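You operate a simulated robot arm through the tools that you are given. There is no shell and no other tool. Be economical: measure what you need, move in short steps, check, and stop when the job is done.

Carry out the task below with a simulated robot arm. There is one attempt and no reset: what you move stays moved.

## Task
Dry the wet leaf under the lamp at the heat on the card.
Fine: lamp off and parked after.

It is judged by the outcome, as a careful person would: the job done as asked, and still so three seconds after it is handed in. It fails if anything else is knocked over, pushed out of place, dropped, spilled or broken.

## Robot
A 7-joint arm with a two-finger parallel gripper, fixed in place. Base frame: the origin is at the foot of the arm, x ahead of it, y to its left, z up. Readings come in m, degrees, newtons and seconds.
With the tool pointing down near the work surface it reaches from about 0.28 to 0.68 m from the base axis. Its first joint turns from -66.0 to 66.0 degrees. Payload 1.57 kg.
The tool frame sits at the grasp point between the pads (the TCP): z along the fingers, y along the line on which they close. The tips reach 0.03 m beyond it. The gripper opens to 0.11 m. The fingers are 0.024 m wide and 0.012 m thick; the gripper's body (0.048 by 0.112 m) begins 0.078 m behind the TCP.
Orientation is that of the tool frame in the base frame, as a unit quaternion [w, x, y, z]. With the fingers straight down and closing along the base's y, the tool's x points along the base's -x, its y along +y and its z along -z.

## Interface
- The arm moves only by the tool nudge_tool. Its argument "targets" is one flat list of numbers, 7 for each row, row after row: the turn, a rotation vector about the base's x, y, z in degrees, then the shift along the base's x, y, z in mm, then the opening, from 0 (shut) to 1 (fully open). In form: [ax, ay, az, dx, dy, dz, fingers, ax, ay, az, dx, dy, dz, fingers, ...]. A call has 1 to 12 rows; each row shifts and turns the commanded pose from where the row before left it. A row lasts 0.2 s, in which the tool goes at most 0.05 m and 8.6 degrees; a call with a longer step from one row to the next is refused whole, and so is a gripper value outside its range. Where a pose cannot be reached the arm comes as near as it can. A force on the tool above 90 N (or 10 N above the force at the start of the call, whichever is more), or a blocked arm, ends the call early, and 0.2 s more pass. The fingers move at their own pace (about 0.108 m/s each) and stop on an object; they squeeze with about 40 N. The grip force told is the motor's: it shows also when the fingers shut on nothing. Time passes only in rows, and 0.2 s behind the last, so rows that do not move let the fingers close. It gives the time, the measured TCP pose, the force on the tool (base axes), the opening and the grip force at its end, in the units of the frame above (readings bear some noise).
- Cameras (640 x 400 px; columns grow to the right, rows downward): "scene" is fixed at [0.1632, -0.3877, 1.4084]; the picture's right is [0.82, -0.58, 0.00], its down [-0.30, -0.43, -0.85] and it looks along [0.49, 0.70, -0.52] (base axes); focal length 214 px, centre (320, 200). "wrist" rides on the gripper at [0.07, 0.016, -0.141] in the tool frame; the picture's right is [-0.23, 0.97, 0.00], its down [-0.86, -0.20, -0.48] and it looks along [-0.47, -0.11, 0.88] (tool axes); focal length 222 px, centre (320, 200). There is no depth. A picture from a camera that has moved, and an enlarged one, comes with that camera's place and axes in the base frame and with its lens.
- grab_frame(camera): a new picture of that camera. The clock stands still meanwhile.
- enlarge(camera, box): a new picture of the part [left, top, right, bottom] of that camera's present view, enlarged. The clock stands still meanwhile.
- hand_in(): hands the job in; it is judged then, once.

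Go step by step. Nothing tells you positions but the pictures and the camera data: compare them with the known pose of the tool, close in by small moves and look again before you grip or let go. The budget is 120 turns and 64 pictures, counting those below and the enlarged ones. Unless the task says otherwise, let go and move clear before handing in, and close with one line.

The tools are called by a JSON object that holds its "method" and its "body". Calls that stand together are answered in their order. nudge_tool: Moves the arm, as the interface text tells. Its arguments: {"type":"object","properties":{"targets":{"type":"array"}},"required":["targets"]} The other tools are called the same way: grab_frame (camera) takes a picture; enlarge (camera, box) takes an enlarged picture of a part of a camera's view; hand_in () hands the job in.

At the start:

```text
t: 0.0
ee_pos: [0.3424, -0.0518, 1.3048]
orientation: [-0.001, 0.0, 1.0, -0.001]
force: [1.0, -0.4, -0.1]
width: 0.1099
finger_force: 0.0
```

scene: 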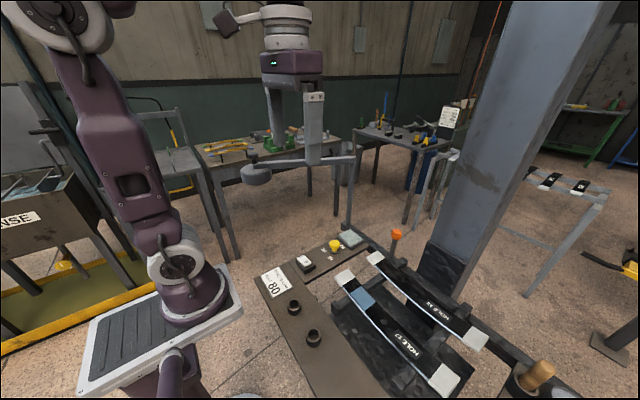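
wrist: 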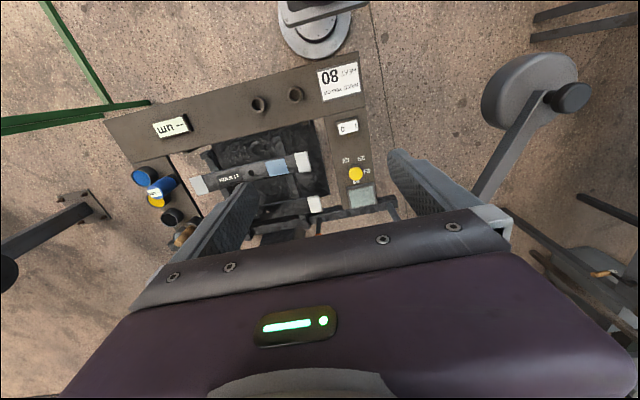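

I see a bench with a card reading "80", a switch, a yellow knob, two leaves and a lamp on an arm. I'll look closer first.

{"method": "enlarge", "body": {"camera": "scene", "box": [240, 220, 400, 320]}}

{"method": "enlarge", "body": {"camera": "scene", "box": [320, 240, 560, 400]}}

{"method": "enlarge", "body": {"camera": "wrist", "box": [100, 40, 420, 240]}}

{"method": "enlarge", "body": {"camera": "scene", "box": [220, 60, 460, 210]}}

```text
4.00 times, centred on (320, 270) of scene
camera zoom: at [0.1632, -0.3877, 1.4084], right [0.82, -0.58, 0.0], down [-0.3, -0.43, -0.85], along [0.49, 0.7, -0.52], focal length 858 px, centre (320, -80)
```

zoom: 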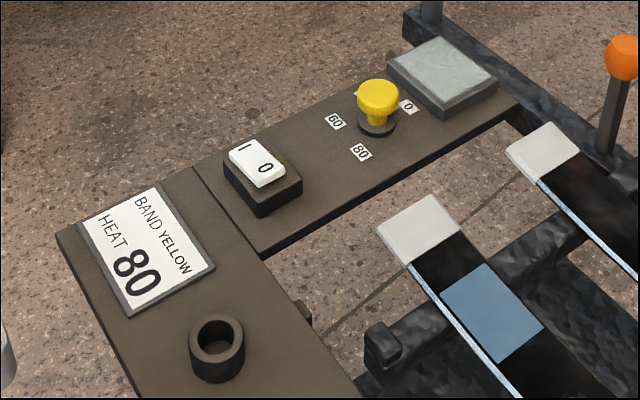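

```text
2.50 times, centred on (440, 320) of scene
camera zoom: at [0.1632, -0.3877, 1.4084], right [0.82, -0.58, 0.0], down [-0.3, -0.43, -0.85], along [0.49, 0.7, -0.52], focal length 536 px, centre (20, -100)
```

zoom: 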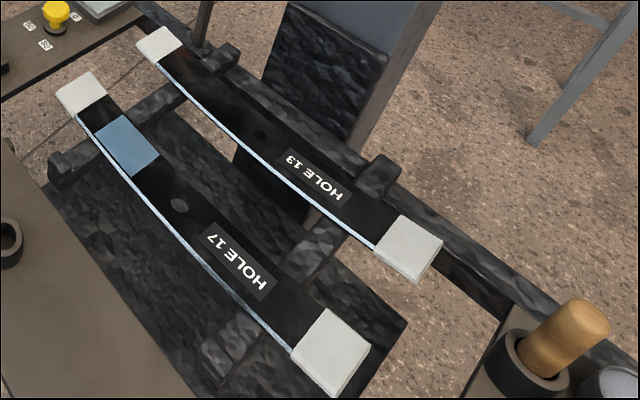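

```text
2.00 times, centred on (260, 140) of wrist
camera zoom: at [0.273, -0.0354, 1.4466], right [0.23, 0.97, 0.0], down [0.86, -0.2, 0.48], along [0.47, -0.11, -0.88], focal length 444 px, centre (440, 320)
```

zoom: 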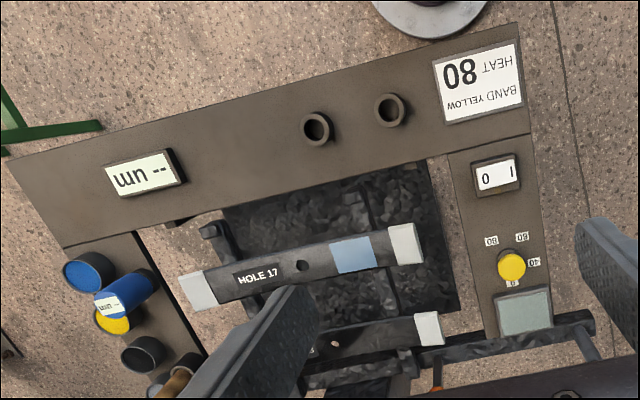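

```text
2.67 times, centred on (340, 135) of scene
camera zoom: at [0.1632, -0.3877, 1.4084], right [0.82, -0.58, 0.0], down [-0.3, -0.43, -0.85], along [0.49, 0.7, -0.52], focal length 572 px, centre (267, 373)
```

zoom: 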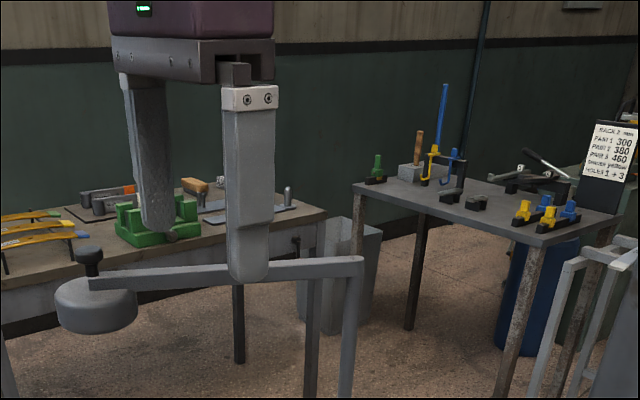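

The wet leaf appears to be HOLE 17 (blue patch, about (0.43,-0.19)). The heat knob is near (0.48,-0.01), the switch near (0.37,-0.015), and the lamp pivots at about (0.595,0.05). I'll hover above the knob to see its pointer.

{"method": "nudge_tool", "body": {"targets": [0, 0, 0, 24, 8, -31, 1, 0, 0, 0, 24, 8, -31, 1, 0, 0, 0, 24, 8, -31, 1, 0, 0, 0, 24, 8, -31, 1, 0, 0, 0, 24, 8, -31, 1]}}

{"method": "grab_frame", "body": {"camera": "wrist"}}

{"method": "grab_frame", "body": {"camera": "scene"}}

```text
t: 1.2
ee_pos: [0.4611, -0.0111, 1.1482]
orientation: [0.001, 0.001, 1.0, 0.0]
force: [-0.6, -0.6, -0.5]
width: 0.1099
finger_force: 0.1
```

```text
57 pictures are left
camera wrist: at [0.3922, 0.0048, 1.2911], right [0.23, 0.97, 0.0], down [0.86, -0.2, 0.48], along [0.47, -0.11, -0.88], focal length 222 px, centre (320, 200)
```

wrist: 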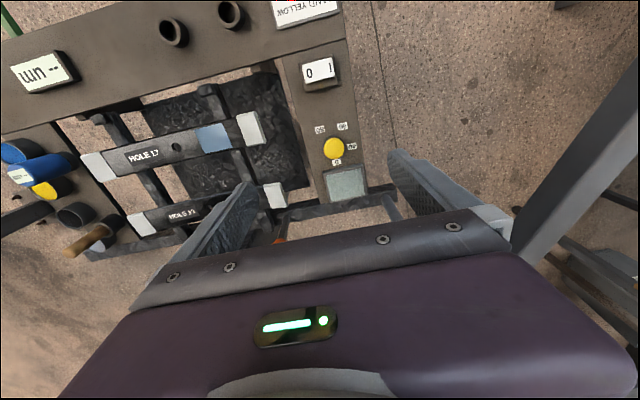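

```text
56 pictures are left
```

scene: 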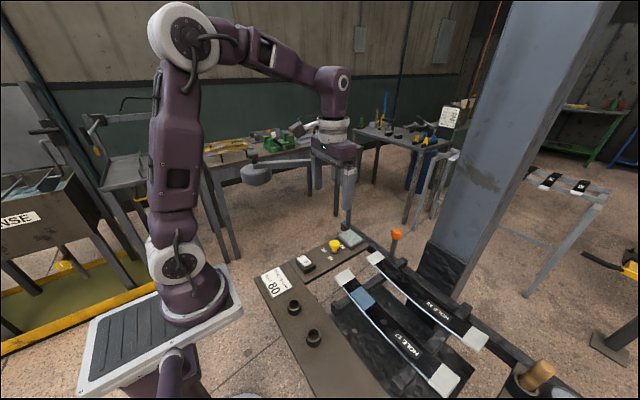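

The knob is visible; I'll enlarge it to read the pointer and labels.

{"method": "enlarge", "body": {"camera": "wrist", "box": [288, 110, 384, 170]}}

{"method": "enlarge", "body": {"camera": "scene", "box": [304, 225, 368, 265]}}

{"method": "enlarge", "body": {"camera": "wrist", "box": [60, 70, 316, 230]}}

```text
6.67 times, centred on (336, 140) of wrist
camera zoom: at [0.3922, 0.0048, 1.2911], right [0.23, 0.97, 0.0], down [0.86, -0.2, 0.48], along [0.47, -0.11, -0.88], focal length 1481 px, centre (213, 600)
```

zoom: 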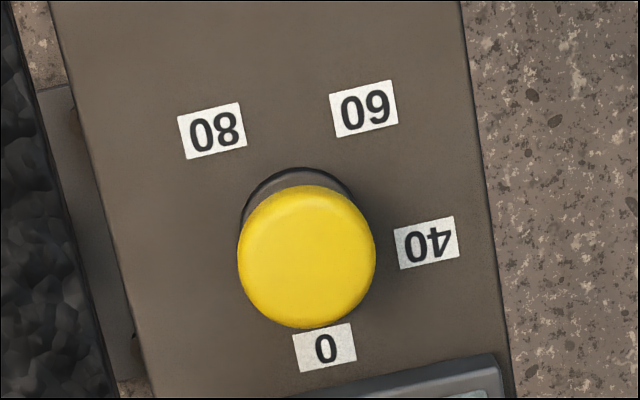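

```text
10.00 times, centred on (336, 245) of scene
camera zoom: at [0.1632, -0.3877, 1.4084], right [0.82, -0.58, 0.0], down [-0.3, -0.43, -0.85], along [0.49, 0.7, -0.52], focal length 2145 px, centre (160, -250)
```

zoom: 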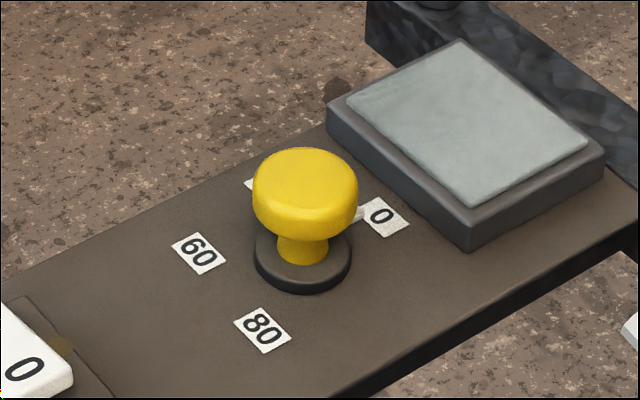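

```text
2.50 times, centred on (188, 150) of wrist
camera zoom: at [0.3922, 0.0048, 1.2911], right [0.23, 0.97, 0.0], down [0.86, -0.2, 0.48], along [0.47, -0.11, -0.88], focal length 555 px, centre (650, 325)
```

zoom: 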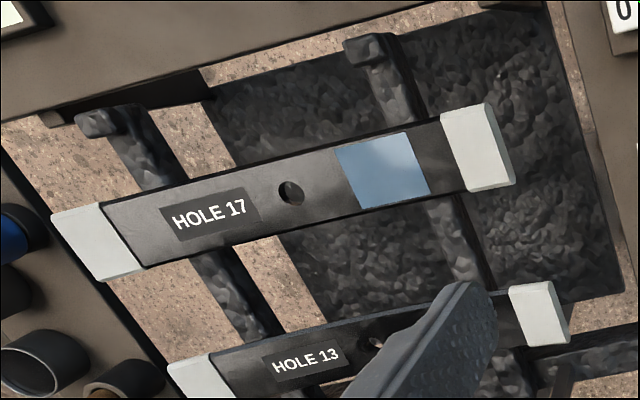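

The pointer is at 0 and the knob axis is near (0.492, 0.003). The settings lie about 69° apart counter-clockwise (0→40→60→80). I'll go down above the knob with the gripper pre-turned -35° and partly open.

{"method": "nudge_tool", "body": {"targets": [0, 0, -7, 6.2, 2.8, -29, 0.55, 0, 0, -7, 6.2, 2.8, -29, 0.55, 0, 0, -7, 6.2, 2.8, -29, 0.55, 0, 0, -7, 6.2, 2.8, -29, 0.55, 0, 0, -7, 6.2, 2.8, -22, 0.55]}}

{"method": "grab_frame", "body": {"camera": "wrist"}}

{"method": "enlarge", "body": {"camera": "scene", "box": [240, 100, 432, 270]}}

```text
t: 2.4
ee_pos: [0.4941, 0.0053, 1.0107]
orientation: [0.001, 0.301, 0.954, 0.001]
force: [1.1, 0.2, 0.1]
width: 0.0605
finger_force: 0.2
```

```text
52 pictures are left
camera wrist: at [0.4473, 0.0577, 1.153], right [0.75, 0.67, 0.0], down [0.58, -0.65, 0.48], along [0.32, -0.36, -0.88], focal length 222 px, centre (320, 200)
```

wrist: 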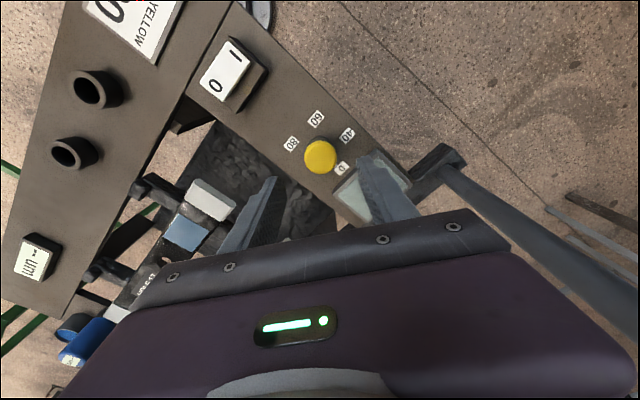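

```text
2.35 times, centred on (336, 185) of scene
camera zoom: at [0.1632, -0.3877, 1.4084], right [0.82, -0.58, 0.0], down [-0.3, -0.43, -0.85], along [0.49, 0.7, -0.52], focal length 505 px, centre (282, 235)
```

zoom: 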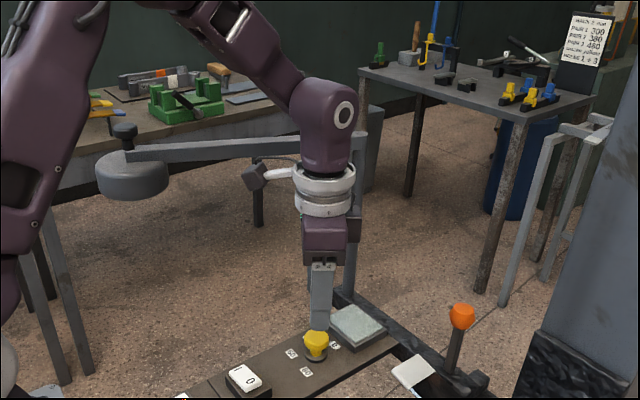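

The knob is right under the TCP. I'll go down around it and close.

{"method": "nudge_tool", "body": {"targets": [0, 0, 0, -1, 0, -28, 0.55, 0, 0, 0, -1, 0, -27, 0.55, 0, 0, 0, 0, 0, 0, 0.55, 0, 0, 0, 0, 0, 0, 0.1, 0, 0, 0, 0, 0, 0, 0.1]}}

{"method": "enlarge", "body": {"camera": "scene", "box": [288, 200, 384, 270]}}

```text
t: 3.6
ee_pos: [0.4929, 0.0058, 0.9575]
orientation: [0.001, 0.3, 0.954, 0.001]
force: [14.2, 19.8, -9.4]
width: 0.0324
finger_force: 40.9
```

```text
5.71 times, centred on (336, 235) of scene
camera zoom: at [0.1638, -0.3872, 1.4085], right [0.82, -0.58, 0.0], down [-0.3, -0.43, -0.85], along [0.49, 0.7, -0.52], focal length 1226 px, centre (229, 0)
```

zoom: 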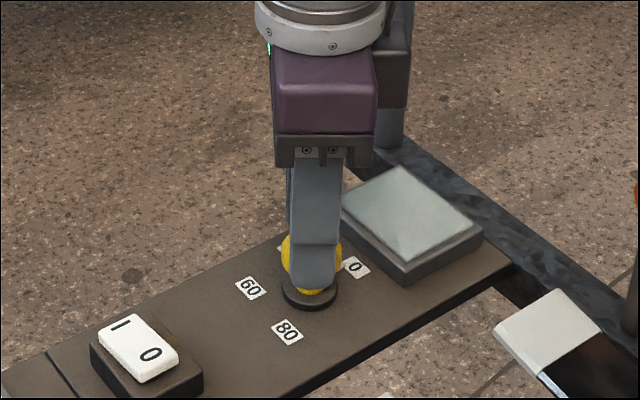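

Gripped, with a slight side load. I'll ease toward the load and turn +70°.

{"method": "nudge_tool", "body": {"targets": [0, 0, 0, 1, 1.5, 0, 0.1, 0, 0, 7.7, 0, 0, 0, 0.1, 0, 0, 7.7, 0, 0, 0, 0.1, 0, 0, 7.7, 0, 0, 0, 0.1, 0, 0, 7.7, 0, 0, 0, 0.1, 0, 0, 7.7, 0, 0, 0, 0.1, 0, 0, 7.7, 0, 0, 0, 0.1, 0, 0, 7.7, 0, 0, 0, 0.1, 0, 0, 7.7, 0, 0, 0, 0.1, 0, 0, 7.7, 0, 0, 0, 0.1]}}

{"method": "enlarge", "body": {"camera": "scene", "box": [288, 200, 384, 270]}}

```text
t: 5.8
ee_pos: [0.4939, 0.0042, 0.9578]
orientation: [0.002, -0.295, 0.955, -0.001]
force: [14.8, 2.7, 37.6]
width: 0.0324
finger_force: 40.5
```

```text
5.71 times, centred on (336, 235) of scene
camera zoom: at [0.163, -0.3877, 1.4085], right [0.82, -0.58, 0.0], down [-0.3, -0.43, -0.85], along [0.49, 0.7, -0.52], focal length 1226 px, centre (229, 0)
```

zoom: 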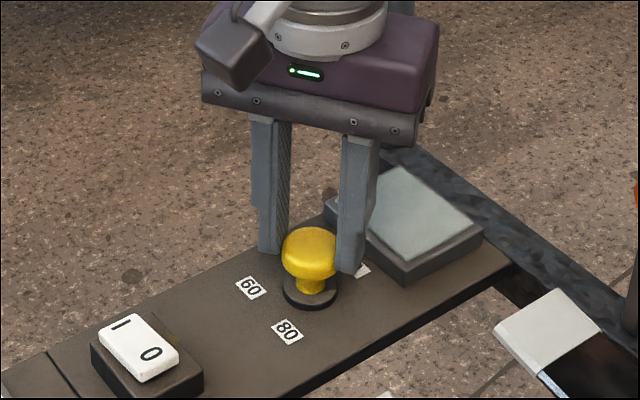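

The turn looks smooth. I'll open, unwind to -35°, and look at the pointer.

{"method": "nudge_tool", "body": {"targets": [0, 0, 0, 0, 0, 0, 0.5, 0, 0, 0, 0, 0, 0, 0.5, 0, 0, -7.7, 0, 0, 0, 0.5, 0, 0, -7.7, 0, 0, 0, 0.5, 0, 0, -7.7, 0, 0, 0, 0.5, 0, 0, -7.7, 0, 0, 0, 0.5, 0, 0, -7.7, 0, 0, 0, 0.5, 0, 0, -7.7, 0, 0, 0, 0.5, 0, 0, -7.7, 0, 0, 0, 0.5, 0, 0, -7.7, 0, 0, 0, 0.5, 0, 0, -7.7, 0, 0, 0, 0.5]}}

{"method": "enlarge", "body": {"camera": "wrist", "box": [240, 80, 400, 180]}}

{"method": "enlarge", "body": {"camera": "scene", "box": [304, 225, 368, 265]}}

```text
t: 8.2
ee_pos: [0.4927, 0.0046, 0.9563]
orientation: [0.0, 0.302, 0.953, 0.0]
force: [-0.1, 0.5, -0.3]
width: 0.0551
finger_force: 0.1
```

```text
4.00 times, centred on (320, 130) of wrist
camera zoom: at [0.4454, 0.0567, 1.0987], right [0.75, 0.67, 0.0], down [0.58, -0.66, 0.48], along [0.32, -0.36, -0.88], focal length 888 px, centre (320, 480)
```

zoom: 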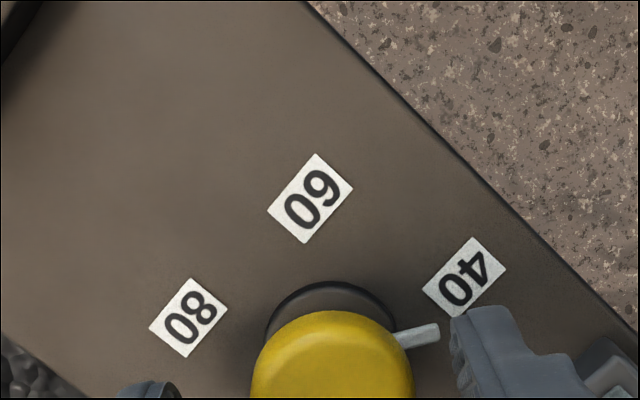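

```text
10.00 times, centred on (336, 245) of scene
camera zoom: at [0.1632, -0.3877, 1.4084], right [0.82, -0.58, 0.0], down [-0.3, -0.43, -0.85], along [0.49, 0.7, -0.52], focal length 2145 px, centre (160, -250)
```

zoom: 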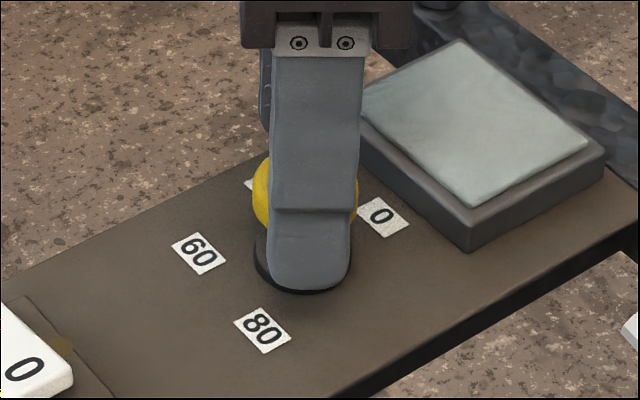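

The pointer is at about 40, so the method works. Second turn.

{"method": "nudge_tool", "body": {"targets": [0, 0, 0, 0.5, 1, 0, 0.1, 0, 0, 0, 0, 0, 0, 0.1, 0, 0, 7.8, 0, 0, 0, 0.1, 0, 0, 7.8, 0, 0, 0, 0.1, 0, 0, 7.8, 0, 0, 0, 0.1, 0, 0, 7.8, 0, 0, 0, 0.1, 0, 0, 7.8, 0, 0, 0, 0.1, 0, 0, 7.8, 0, 0, 0, 0.1, 0, 0, 7.8, 0, 0, 0, 0.1, 0, 0, 7.8, 0, 0, 0, 0.1, 0, 0, 7.8, 0, 0, 0, 0.1]}}

{"method": "nudge_tool", "body": {"targets": [0, 0, 0, 0, 0, 0, 0.5, 0, 0, 0, 0, 0, 0, 0.5, 0, 0, -7.8, 0, 0, 0, 0.5, 0, 0, -7.8, 0, 0, 0, 0.5, 0, 0, -7.8, 0, 0, 0, 0.5, 0, 0, -7.8, 0, 0, 0, 0.5, 0, 0, -7.8, 0, 0, 0, 0.5, 0, 0, -7.8, 0, 0, 0, 0.5, 0, 0, -7.8, 0, 0, 0, 0.5, 0, 0, -7.8, 0, 0, 0, 0.5, 0, 0, -7.8, 0, 0, 0, 0.5]}}

{"method": "enlarge", "body": {"camera": "wrist", "box": [240, 80, 400, 180]}}

```text
t: 10.6
ee_pos: [0.4937, 0.0042, 0.9564]
orientation: [0.001, -0.303, 0.953, 0.0]
force: [17.4, -17.7, 5.5]
width: 0.0331
finger_force: 41.2
```

```text
t: 13.0
ee_pos: [0.4909, 0.0054, 0.9566]
orientation: [0.0, 0.302, 0.953, 0.0]
force: [0.8, -1.0, 0.2]
width: 0.055
finger_force: 0.0
```

```text
4.00 times, centred on (320, 130) of wrist
camera zoom: at [0.4453, 0.058, 1.0988], right [0.75, 0.67, 0.0], down [0.58, -0.66, 0.48], along [0.32, -0.36, -0.88], focal length 888 px, centre (320, 480)
```

zoom: 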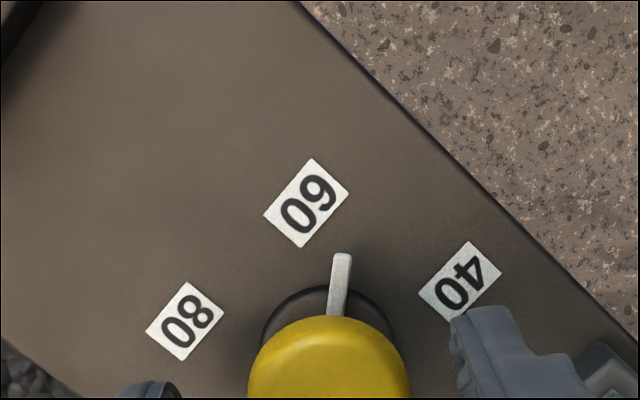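

The pointer is about 15° short of 60. I'll do another 70° and look.

{"method": "nudge_tool", "body": {"targets": [0, 0, 0, 1, 0, 0, 0.1, 0, 0, 0, 0, 0, 0, 0.1, 0, 0, 8.2, 0, 0, 0, 0.1, 0, 0, 8.2, 0, 0, 0, 0.1, 0, 0, 8.2, 0, 0, 0, 0.1, 0, 0, 8.2, 0, 0, 0, 0.1, 0, 0, 8.2, 0, 0, 0, 0.1, 0, 0, 8.2, 0, 0, 0, 0.1, 0, 0, 8.2, 0, 0, 0, 0.1, 0, 0, 8.2, 0, 0, 0, 0.1, 0, 0, 8.2, 0, 0, 0, 0.1]}}

{"method": "nudge_tool", "body": {"targets": [0, 0, 0, 0, 0, 0, 0.5, 0, 0, 0, 0, 0, 0, 0.5, 0, 0, -8.2, 0, 0, 0, 0.5, 0, 0, -8.2, 0, 0, 0, 0.5, 0, 0, -8.2, 0, 0, 0, 0.5, 0, 0, -8.2, 0, 0, 0, 0.5, 0, 0, -8.2, 0, 0, 0, 0.5]}}

{"method": "grab_frame", "body": {"camera": "wrist"}}

```text
t: 15.4
ee_pos: [0.4924, 0.0036, 0.9561]
orientation: [0.0, -0.333, 0.943, -0.001]
force: [2.6, -13.7, -10.9]
width: 0.0325
finger_force: 40.9
```

```text
t: 17.0
ee_pos: [0.493, 0.0047, 0.9556]
orientation: [0.0, 0.02, 1.0, -0.001]
force: [-0.4, 0.9, -0.2]
width: 0.055
finger_force: 0.0
```

```text
45 pictures are left
camera wrist: at [0.4253, 0.0237, 1.0989], right [0.27, 0.96, 0.0], down [0.85, -0.23, 0.48], along [0.46, -0.13, -0.88], focal length 222 px, centre (320, 200)
```

wrist: 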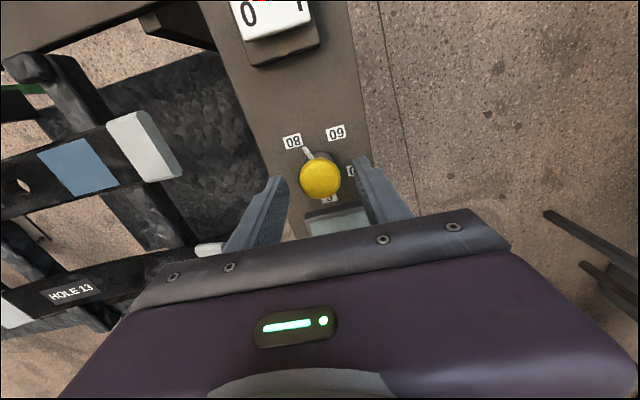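

{"method": "enlarge", "body": {"camera": "wrist", "box": [272, 120, 368, 180]}}

```text
6.67 times, centred on (320, 150) of wrist
camera zoom: at [0.4253, 0.0237, 1.0989], right [0.27, 0.96, 0.0], down [0.85, -0.23, 0.48], along [0.46, -0.13, -0.88], focal length 1481 px, centre (320, 533)
```

zoom: 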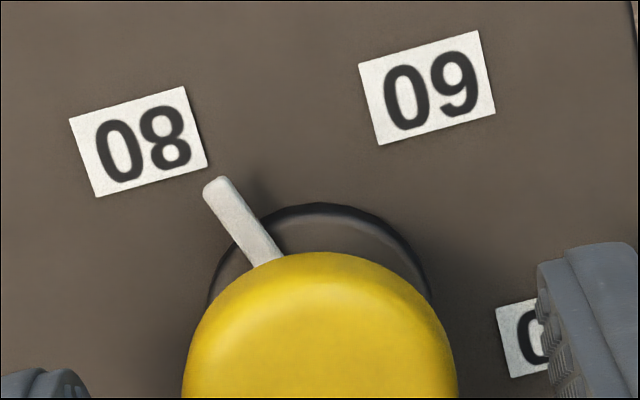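

The pointer is about 11° short of 80. I'll grip and turn about 12° more from here.

{"method": "nudge_tool", "body": {"targets": [0, 0, 0, 0, 0, 0, 0.1, 0, 0, 0, 0, 0, 0, 0.1, 0, 0, 6.2, 0, 0, 0, 0.1, 0, 0, 6.2, 0, 0, 0, 0.1, 0, 0, 0, 0, 0, 0, 0.1, 0, 0, 0, 0, 0, 0, 0.5, 0, 0, 0, 0, 0, 0, 0.5, 0, 0, 0, 0, 0, 20, 0.5]}}

{"method": "enlarge", "body": {"camera": "wrist", "box": [272, 120, 368, 180]}}

```text
t: 18.8
ee_pos: [0.4926, 0.0061, 0.9761]
orientation: [0.0, -0.089, 0.996, 0.0]
force: [-0.1, -0.3, -0.2]
width: 0.0546
finger_force: 0.1
```

```text
6.67 times, centred on (320, 150) of wrist
camera zoom: at [0.4216, 0.0087, 1.1194], right [0.05, 1.0, 0.0], down [0.88, -0.04, 0.48], along [0.48, -0.02, -0.88], focal length 1481 px, centre (320, 533)
```

zoom: 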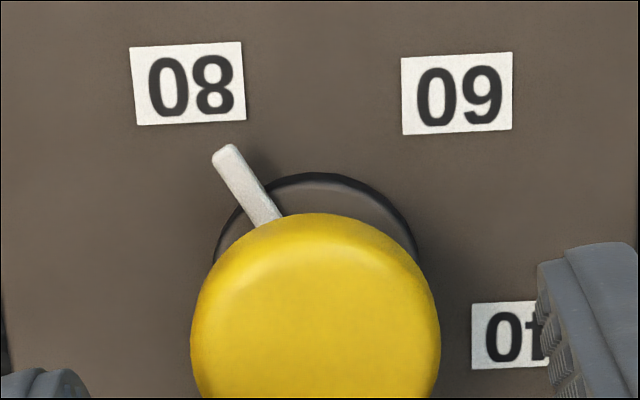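

The knob is set to 80. Next I'll rise and move over the lamp's handle, estimated at (0.339, 0.191, top 1.205).

{"method": "nudge_tool", "body": {"targets": [0, 0, 0, 0, 0, 47, 0.5, 0, 0, 0, 0, 0, 47, 0.5, 0, 0, -7.2, 0, 0, 48, 0.5, 0, 0, -7.2, 0, 0, 48, 0.5, 0, 0, -7.2, 0, 0, 48, 0.5, 0, 0, -7.2, 0, 0, 48, 0.5, 0, 0, -7.2, 0, 0, 44, 0.5, 0, 0, -7.2, -26, 31, 0, 0.5, 0, 0, -7.2, -26, 31, 0, 0.5, 0, 0, 0, -26, 31, 0, 0.5, 0, 0, 0, -26, 31, 0, 0.5]}}

{"method": "grab_frame", "body": {"camera": "wrist"}}

{"method": "grab_frame", "body": {"camera": "scene"}}

```text
t: 21.2
ee_pos: [0.3889, 0.1305, 1.2986]
orientation: [0.0, 0.345, 0.939, 0.0]
force: [-0.1, 0.6, -0.2]
width: 0.0548
finger_force: 0.1
out of reach, approached as far as the arm can: row 7
```

```text
42 pictures are left
camera wrist: at [0.3468, 0.1872, 1.4418], right [0.8, 0.6, 0.0], down [0.52, -0.7, 0.48], along [0.29, -0.38, -0.88], focal length 222 px, centre (320, 200)
```

wrist: 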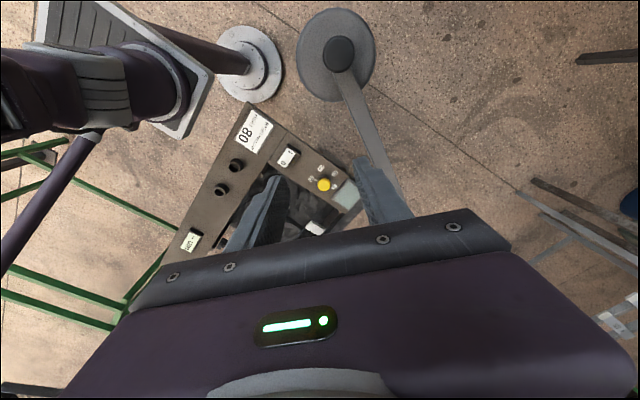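

```text
41 pictures are left
```

scene: 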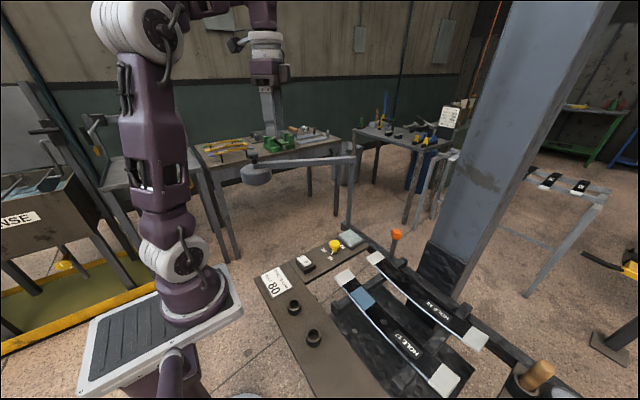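

The handle triangulates to about (0.347, 0.214, 1.195). I'll move over it at a safe height and recheck.

{"method": "nudge_tool", "body": {"targets": [0, 0, 0, -14, 28, 0, 0.5, 0, 0, 0, -14, 28, 0, 0.5, 0, 0, 0, -14, 28, 0, 0.5, 0, 0, 0, 0, 0, -25, 0.5, 0, 0, 0, 0, 0, -23, 0.5]}}

{"method": "grab_frame", "body": {"camera": "wrist"}}

{"method": "enlarge", "body": {"camera": "scene", "box": [208, 110, 304, 190]}}

```text
t: 22.4
ee_pos: [0.3485, 0.2133, 1.2521]
orientation: [0.0, 0.344, 0.939, 0.0]
force: [-0.3, -0.4, 0.9]
width: 0.0551
finger_force: 0.1
```

```text
40 pictures are left
camera wrist: at [0.3061, 0.2713, 1.3949], right [0.8, 0.6, 0.0], down [0.52, -0.7, 0.48], along [0.29, -0.38, -0.88], focal length 222 px, centre (320, 200)
```

wrist: 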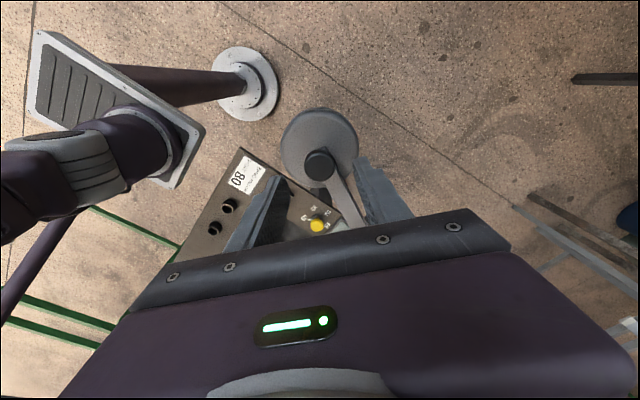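

```text
5.00 times, centred on (256, 150) of scene
camera zoom: at [0.1632, -0.3877, 1.4084], right [0.82, -0.58, 0.0], down [-0.3, -0.43, -0.85], along [0.49, 0.7, -0.52], focal length 1072 px, centre (640, 450)
```

zoom: 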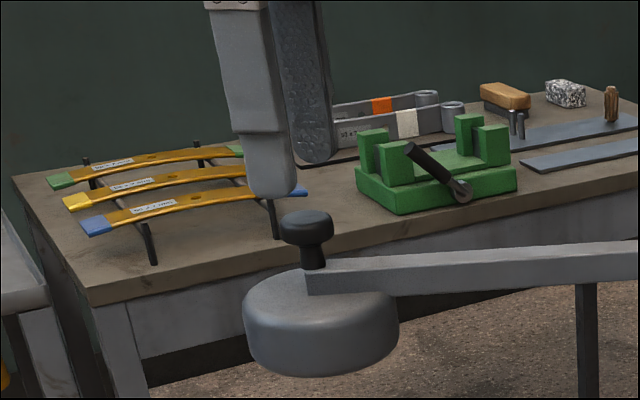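

The handle is centred (within 3 mm). I'll go down and grip it.

{"method": "nudge_tool", "body": {"targets": [0, 0, 0, 0, 2.5, -21, 0.5, 0, 0, 0, 0, 0, -22, 0.5, 0, 0, 0, 0, 0, 0, 0.1, 0, 0, 0, 0, 0, 0, 0.1]}}

{"method": "enlarge", "body": {"camera": "scene", "box": [208, 110, 304, 190]}}

```text
t: 23.4
ee_pos: [0.3468, 0.2144, 1.2082]
orientation: [-0.002, 0.343, 0.939, -0.003]
force: [-16.7, -17.6, 2.0]
width: 0.0294
finger_force: 38.9
```

```text
5.00 times, centred on (256, 150) of scene
camera zoom: at [0.1626, -0.3883, 1.4083], right [0.82, -0.58, 0.0], down [-0.3, -0.43, -0.85], along [0.49, 0.7, -0.52], focal length 1072 px, centre (640, 450)
```

zoom: 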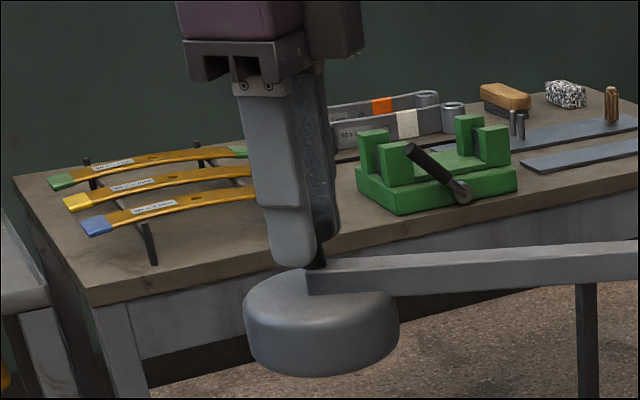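

Gripped. Now a small first swing along the arc about the post (0.612, 0.073), watching the forces.

{"method": "nudge_tool", "body": {"targets": [0, 0, 4, -8.8, -18.7, 0, 0.1, 0, 0, 4, -8, -19.1, 0, 0.1]}}

{"method": "grab_frame", "body": {"camera": "scene"}}

```text
t: 24.0
ee_pos: [0.3331, 0.1791, 1.2082]
orientation: [0.003, 0.277, 0.961, 0.002]
force: [6.6, -1.9, 23.9]
width: 0.0295
finger_force: 39.0
```

```text
37 pictures are left
```

scene: 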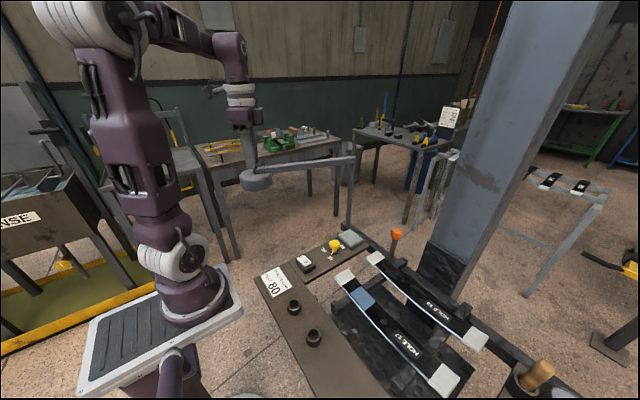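

It swings freely. Continuing along the arc.

{"method": "nudge_tool", "body": {"targets": [0, 0, 8, -11.6, -40.4, 0, 0.1, 0, 0, 8, -5.9, -41.6, 0, 0.1, 0, 0, 8, 0, -42, 0, 0.1]}}

```text
t: 24.8
ee_pos: [0.3133, 0.0569, 1.2081]
orientation: [0.0, 0.07, 0.998, 0.001]
force: [26.2, 3.3, -8.9]
width: 0.0291
finger_force: 39.1
```

There's a slight radial pull toward the post, so I'm a few mm too far out. I'll correct and continue.

{"method": "nudge_tool", "body": {"targets": [0, 0, 8, 9, -41, 0, 0.1, 0, 0, 8, 12, -40, 0, 0.1, 0, 0, 8, 17, -38, 0, 0.1]}}

{"method": "grab_frame", "body": {"camera": "scene"}}

```text
t: 25.6
ee_pos: [0.3495, -0.0632, 1.2064]
orientation: [0.002, -0.139, 0.99, 0.0]
force: [5.2, 2.7, 19.4]
width: 0.0291
finger_force: 39.5
```

```text
36 pictures are left
```

scene: 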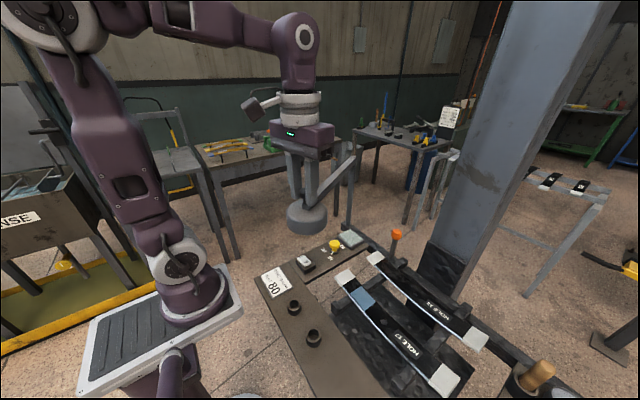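

Fitting the arc gives the post at (0.601, 0.078) with r = 0.288. The wet patch at (0.433,-0.18) lies at 237°, and the lamp is at 209°. Swinging the rest.

{"method": "nudge_tool", "body": {"targets": [0, 0, 7, 18.9, -29.4, 0, 0.1, 0, 0, 7, 22.4, -26.9, 0, 0.1, 0, 0, 7, 25.2, -23.7, 0, 0.1, 0, 0, 7, 27.8, -20.6, 0, 0.1]}}

{"method": "grab_frame", "body": {"camera": "scene"}}

{"method": "grab_frame", "body": {"camera": "wrist"}}

```text
t: 26.6
ee_pos: [0.4449, -0.1699, 1.2062]
orientation: [-0.003, -0.373, 0.928, -0.001]
force: [-13.5, -19.5, -3.3]
width: 0.029
finger_force: 39.1
```

```text
35 pictures are left
```

scene: 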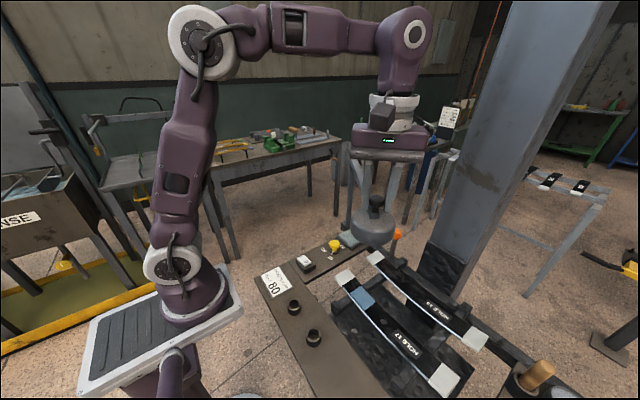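

```text
34 pictures are left
camera wrist: at [0.385, -0.2062, 1.3489], right [-0.51, 0.86, 0.0], down [0.76, 0.45, 0.47], along [0.41, 0.24, -0.88], focal length 222 px, centre (320, 200)
```

wrist: 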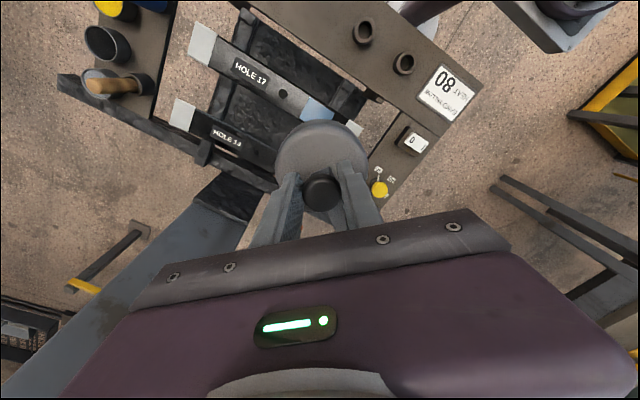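

The lamp is over the patch within about 1–2 cm, at the right angle on its arc. I'll release the handle, go up, and move toward the switch for a look.

{"method": "nudge_tool", "body": {"targets": [0, 0, 0, 0, 0, 0, 0.5, 0, 0, 0, 0, 0, 0, 0.5, 0, 0, 0, 0, 0, 35, 0.5, 0, 0, 0, 0, 0, 40, 0.5, 0, 0, -8, -12, 30, 0, 0.5, 0, 0, -8, -12, 30, 0, 0.5, 0, 0, -8, -12, 30, 0, 0.3, 0, 0, -8, -12, 30, 0, 0, 0, 0, -8, -12, 30, -30, 0, 0, 0, -4, -10, 20, -40, 0, 0, 0, 0, 0, 0, -45, 0, 0, 0, 0, 0, 0, -45, 0]}}

{"method": "grab_frame", "body": {"camera": "scene"}}

{"method": "grab_frame", "body": {"camera": "wrist"}}

```text
t: 29.2
ee_pos: [0.3757, 0.0028, 1.1231]
orientation: [0.0, 0.001, 1.0, 0.001]
force: [1.0, -0.7, 0.2]
width: 0.0
finger_force: 21.1
```

```text
33 pictures are left
```

scene: 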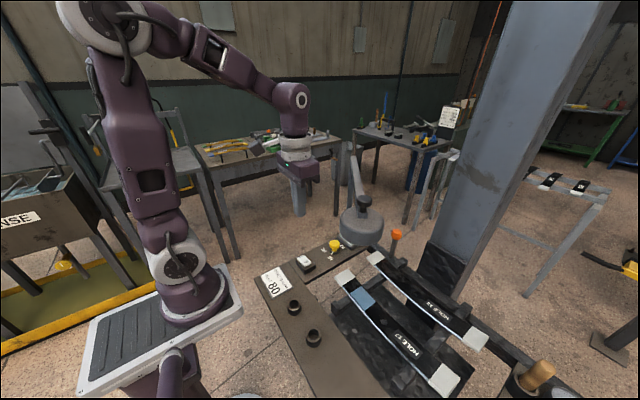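

```text
32 pictures are left
camera wrist: at [0.3062, 0.0196, 1.2653], right [0.23, 0.97, 0.0], down [0.85, -0.2, 0.48], along [0.47, -0.11, -0.88], focal length 222 px, centre (320, 200)
```

wrist: 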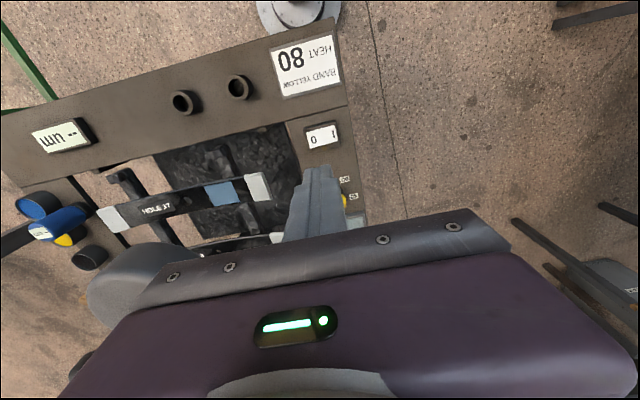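

The lamp shifted about 2 cm clockwise on release (scene handle (376,200)→(364,203)). I'll go back above it to measure and nudge it back.

{"method": "nudge_tool", "body": {"targets": [0, 0, 0, 0, 0, 48, 0, 0, 0, 0, 0, 0, 48, 0, 0, 0, 0, 0, -10, 48, 0, 0, 0, 8, 0, -40, 0, 0, 0, 0, 8, 0, -40, 0, 0, 0, 0, 8, 0, -20, 0, 0, 0, 0, 8, 0, 0, 0, 0, 0, 0, 3, 0, 0, 0, 0]}}

{"method": "grab_frame", "body": {"camera": "wrist"}}

{"method": "enlarge", "body": {"camera": "scene", "box": [320, 180, 416, 240]}}

```text
t: 31.0
ee_pos: [0.3749, -0.1041, 1.2667]
orientation: [0.0, -0.3, 0.954, 0.0]
force: [-0.6, 0.1, 0.6]
width: 0.0
finger_force: 20.2
```

```text
31 pictures are left
camera wrist: at [0.309, -0.1321, 1.4091], right [-0.37, 0.93, 0.0], down [0.82, 0.33, 0.48], along [0.44, 0.18, -0.88], focal length 222 px, centre (320, 200)
```

wrist: 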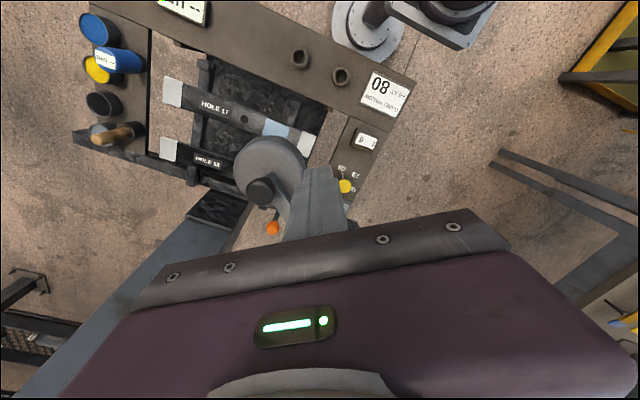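

```text
6.67 times, centred on (368, 210) of scene
camera zoom: at [0.1632, -0.3877, 1.4084], right [0.82, -0.58, 0.0], down [-0.3, -0.43, -0.85], along [0.49, 0.7, -0.52], focal length 1430 px, centre (0, 133)
```

zoom: 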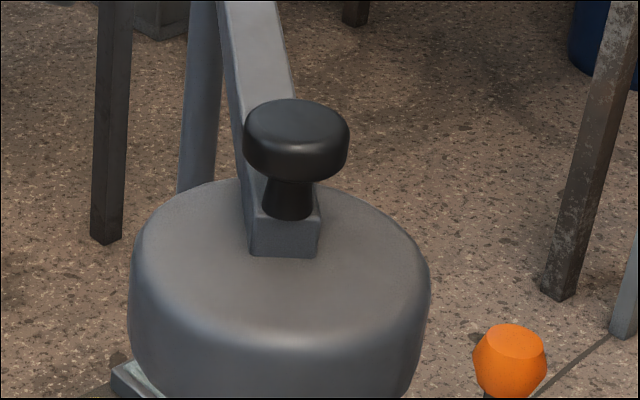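

The handle is at (0.430,-0.151) and should be near (0.446,-0.164). I'll push it gently with closed fingers from the near side, with no release kick.

{"method": "nudge_tool", "body": {"targets": [0, 0, 0, 8, -9, -20, 0, 0, 0, 0, 7, -8, -39, 0, 0, 0, 0, 5, -4, 0, 0, 0, 0, 0, 6, -5, 0, 0, 0, 0, 0, 6, -5, 0, 0, 0, 0, 0, 6, -5, 0, 0, 0, 0, 0, 6, -5, 0, 0, 0, 0, 0, 5, -4, 0, 0, 0, 0, 0, 0, 0, 0, 0, 0, 0, 0, 0, 0, 0, 0]}}

{"method": "grab_frame", "body": {"camera": "scene"}}

```text
t: 33.2
ee_pos: [0.424, -0.1502, 1.2073]
orientation: [0.0, -0.299, 0.954, 0.0]
force: [-0.3, 0.3, -0.1]
width: 0.0001
finger_force: 21.4
```

```text
29 pictures are left
```

scene: 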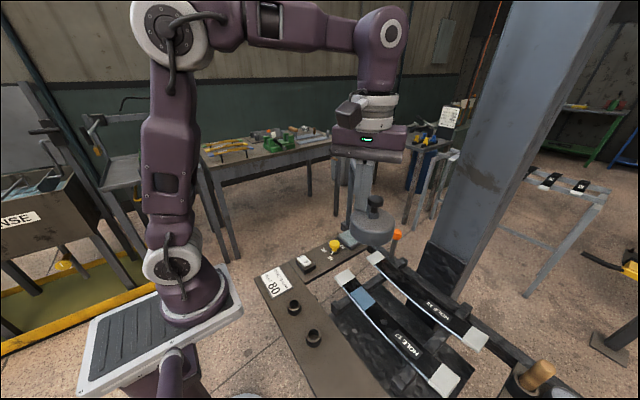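

The lamp is back in place. I'll back off the way I came, rise, and check that it stays.

{"method": "nudge_tool", "body": {"targets": [0, 0, 0, -12, 10, 0, 0, 0, 0, 0, -20, 17, 0, 0, 0, 0, 0, -10, 20, 20, 0, 0, 0, -8, -5, 30, 25, 0, 0, 0, -8, 0, 30, 0, 0, 0, 0, -8, 0, 30, 0, 0, 0, 0, -8, 0, 18, 0, 0, 0, 0, -3, 0, 0, -40, 0, 0, 0, 0, 0, 0, -40, 0, 0, 0, 0, 0, 0, -40, 0]}}

{"method": "grab_frame", "body": {"camera": "scene"}}

{"method": "enlarge", "body": {"camera": "wrist", "box": [270, 90, 380, 160]}}

```text
t: 35.4
ee_pos: [0.376, 0.0041, 1.1319]
orientation: [0.0, 0.001, 1.0, 0.0]
force: [0.8, -0.3, 0.9]
width: 0.0003
finger_force: 21.6
```

```text
28 pictures are left
```

scene: 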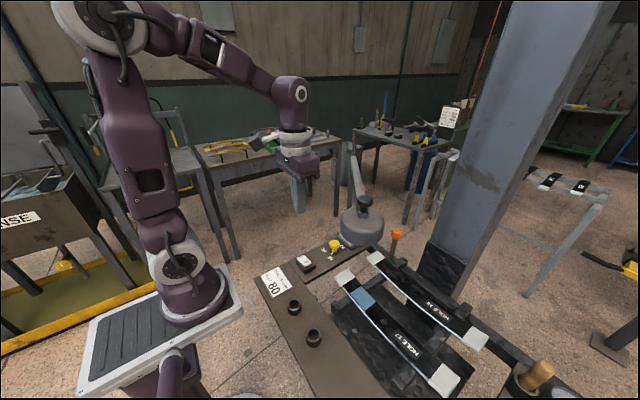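

```text
5.71 times, centred on (325, 125) of wrist
camera zoom: at [0.3065, 0.0204, 1.2752], right [0.23, 0.97, 0.0], down [0.85, -0.2, 0.48], along [0.47, -0.11, -0.88], focal length 1269 px, centre (291, 629)
```

zoom: 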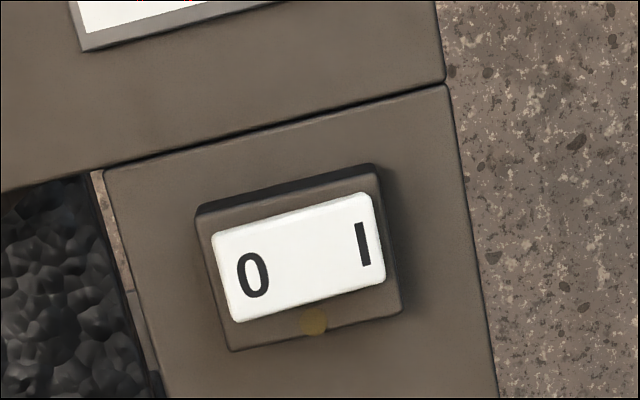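

The lamp settles at the same spot again, so that is a detent: its working position. Now the switch: the "I" end is at (0.380, 0.022). I'll come down over it with closed fingers.

{"method": "nudge_tool", "body": {"targets": [0, 0, 0, 4, 17, -40, 0, 0, 0, 0, 0, 0, -40, 0, 0, 0, 0, 0, 0, -40, 0, 0, 0, 0, 0, 0, -20, 0, 0, 0, 0, 0, 0, 0, 0]}}

{"method": "enlarge", "body": {"camera": "scene", "box": [256, 220, 352, 280]}}

```text
t: 36.6
ee_pos: [0.3816, 0.022, 0.9933]
orientation: [0.0, 0.002, 1.0, -0.001]
force: [-0.7, 0.5, 0.4]
width: 0.0001
finger_force: 21.1
```

```text
6.67 times, centred on (304, 250) of scene
camera zoom: at [0.1633, -0.3877, 1.4084], right [0.82, -0.58, 0.0], down [-0.3, -0.43, -0.85], along [0.49, 0.7, -0.52], focal length 1430 px, centre (427, -133)
```

zoom: 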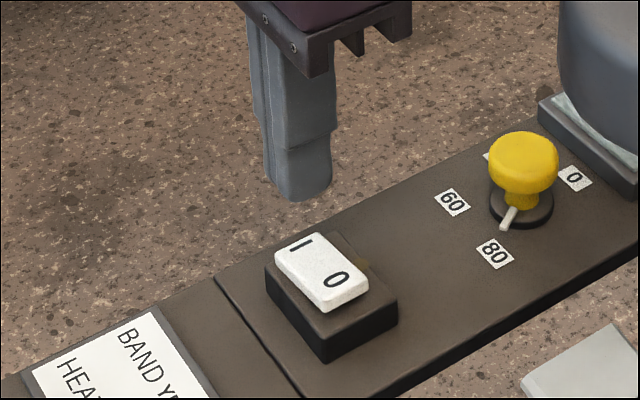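

Aligned over "I". Pressing down slowly.

{"method": "nudge_tool", "body": {"targets": [0, 0, 0, 0, 0, -6, 0, 0, 0, 0, 0, 0, -5, 0, 0, 0, 0, 0, 0, -4, 0, 0, 0, 0, 0, 0, -4, 0, 0, 0, 0, 0, 0, -3, 0]}}

{"method": "enlarge", "body": {"camera": "scene", "box": [256, 220, 352, 280]}}

```text
t: 37.8
ee_pos: [0.3809, 0.0209, 0.9709]
orientation: [0.0, 0.002, 1.0, 0.0]
force: [-0.3, 0.0, -1.3]
width: 0.0
finger_force: 21.1
```

```text
6.67 times, centred on (304, 250) of scene
camera zoom: at [0.1632, -0.3877, 1.4084], right [0.82, -0.58, 0.0], down [-0.3, -0.43, -0.85], along [0.49, 0.7, -0.52], focal length 1430 px, centre (427, -133)
```

zoom: 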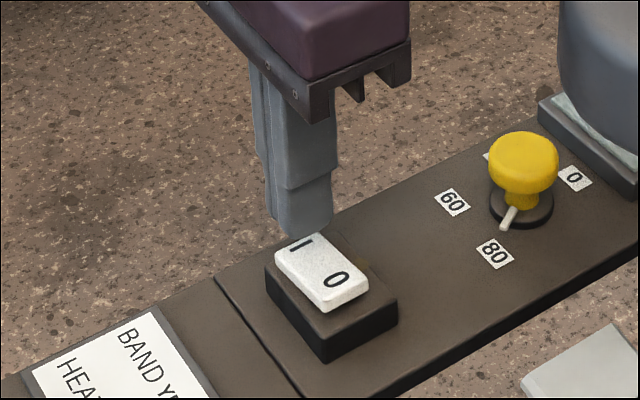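

No contact: the tip is just beyond the I edge. I'll lift, shift 9 mm toward -y, and press again.

{"method": "nudge_tool", "body": {"targets": [0, 0, 0, 0, 0, 18, 0, 0, 0, 0, -2, -9, 0, 0, 0, 0, 0, 0, 0, -9, 0, 0, 0, 0, 0, 0, -5, 0, 0, 0, 0, 0, 0, -4, 0, 0, 0, 0, 0, 0, -3, 0]}}

{"method": "enlarge", "body": {"camera": "scene", "box": [256, 220, 352, 280]}}

```text
t: 39.2
ee_pos: [0.3794, 0.0137, 0.9682]
orientation: [0.001, 0.001, 1.0, 0.0]
force: [0.0, 0.3, 1.0]
width: 0.0
finger_force: 21.3
```

```text
6.67 times, centred on (304, 250) of scene
camera zoom: at [0.1632, -0.3877, 1.4084], right [0.82, -0.58, 0.0], down [-0.3, -0.43, -0.85], along [0.49, 0.7, -0.52], focal length 1430 px, centre (427, -133)
```

zoom: 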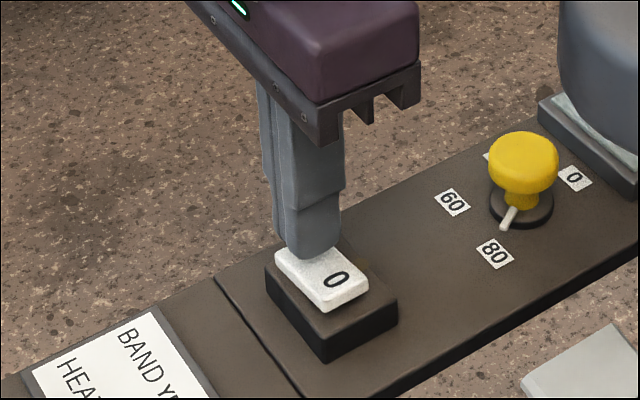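

Now the tip sits over "I" with no contact yet. Pressing further in small steps.

{"method": "nudge_tool", "body": {"targets": [0, 0, 0, 0, 0, -3, 0, 0, 0, 0, 0, 0, -2, 0, 0, 0, 0, 0, 0, -2, 0, 0, 0, 0, 0, 0, -2, 0]}}

{"method": "enlarge", "body": {"camera": "scene", "box": [256, 220, 448, 340]}}

```text
t: 40.2
ee_pos: [0.3792, 0.0119, 0.9594]
orientation: [0.0, 0.002, 1.0, 0.0]
force: [0.7, 0.2, 2.7]
width: 0.0
finger_force: 21.0
```

```text
3.33 times, centred on (352, 280) of scene
camera zoom: at [0.1632, -0.3877, 1.4084], right [0.82, -0.58, 0.0], down [-0.3, -0.43, -0.85], along [0.49, 0.7, -0.52], focal length 715 px, centre (213, -67)
```

zoom: 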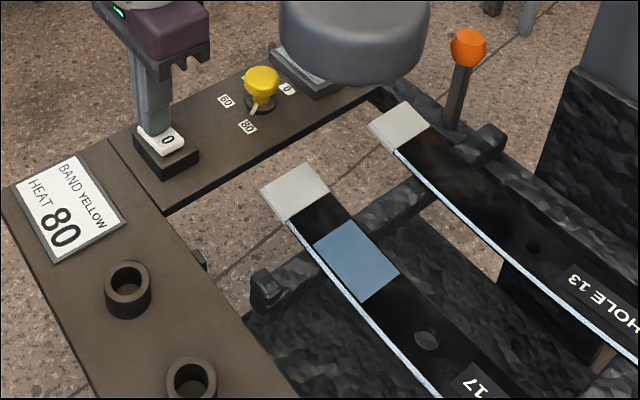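

Contact has begun (2.7 N). Pressing a bit more.

{"method": "nudge_tool", "body": {"targets": [0, 0, 0, 0, 0, -2, 0, 0, 0, 0, 0, 0, -2, 0, 0, 0, 0, 0, 0, -2, 0]}}

{"method": "enlarge", "body": {"camera": "scene", "box": [256, 220, 448, 340]}}

```text
t: 40.8
ee_pos: [0.3785, 0.013, 0.9583]
orientation: [0.002, 0.002, 1.0, 0.0]
force: [-10.5, 3.6, 36.0]
width: 0.0
finger_force: 21.2
stopped in row 2: the force on the tool passed its limit (the readings are from after the stop); the commanded pose is now the measured one
```

```text
3.33 times, centred on (352, 280) of scene
camera zoom: at [0.1625, -0.3876, 1.4085], right [0.82, -0.58, 0.0], down [-0.3, -0.43, -0.85], along [0.49, 0.7, -0.52], focal length 715 px, centre (213, -67)
```

zoom: 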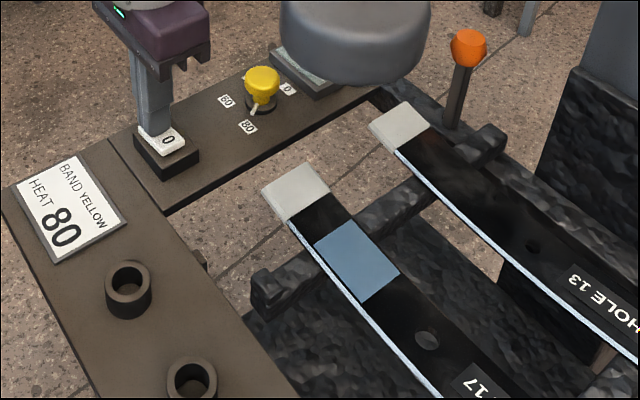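

Firm contact (36 N). I'll lift and see whether the switch went over.

{"method": "nudge_tool", "body": {"targets": [0, 0, 0, 0, 0, 20, 0, 0, 0, 0, 0, 0, 40, 0]}}

{"method": "enlarge", "body": {"camera": "scene", "box": [256, 180, 448, 300]}}

```text
t: 41.4
ee_pos: [0.3791, 0.009, 1.0166]
orientation: [0.001, 0.002, 1.0, 0.0]
force: [-0.9, -1.1, -0.8]
width: 0.0
finger_force: 21.1
```

```text
3.33 times, centred on (352, 240) of scene
camera zoom: at [0.1633, -0.3877, 1.4084], right [0.82, -0.58, 0.0], down [-0.3, -0.43, -0.85], along [0.49, 0.7, -0.52], focal length 715 px, centre (213, 67)
```

zoom: 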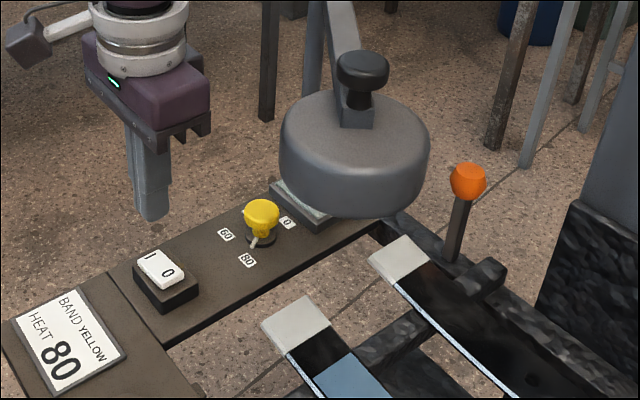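

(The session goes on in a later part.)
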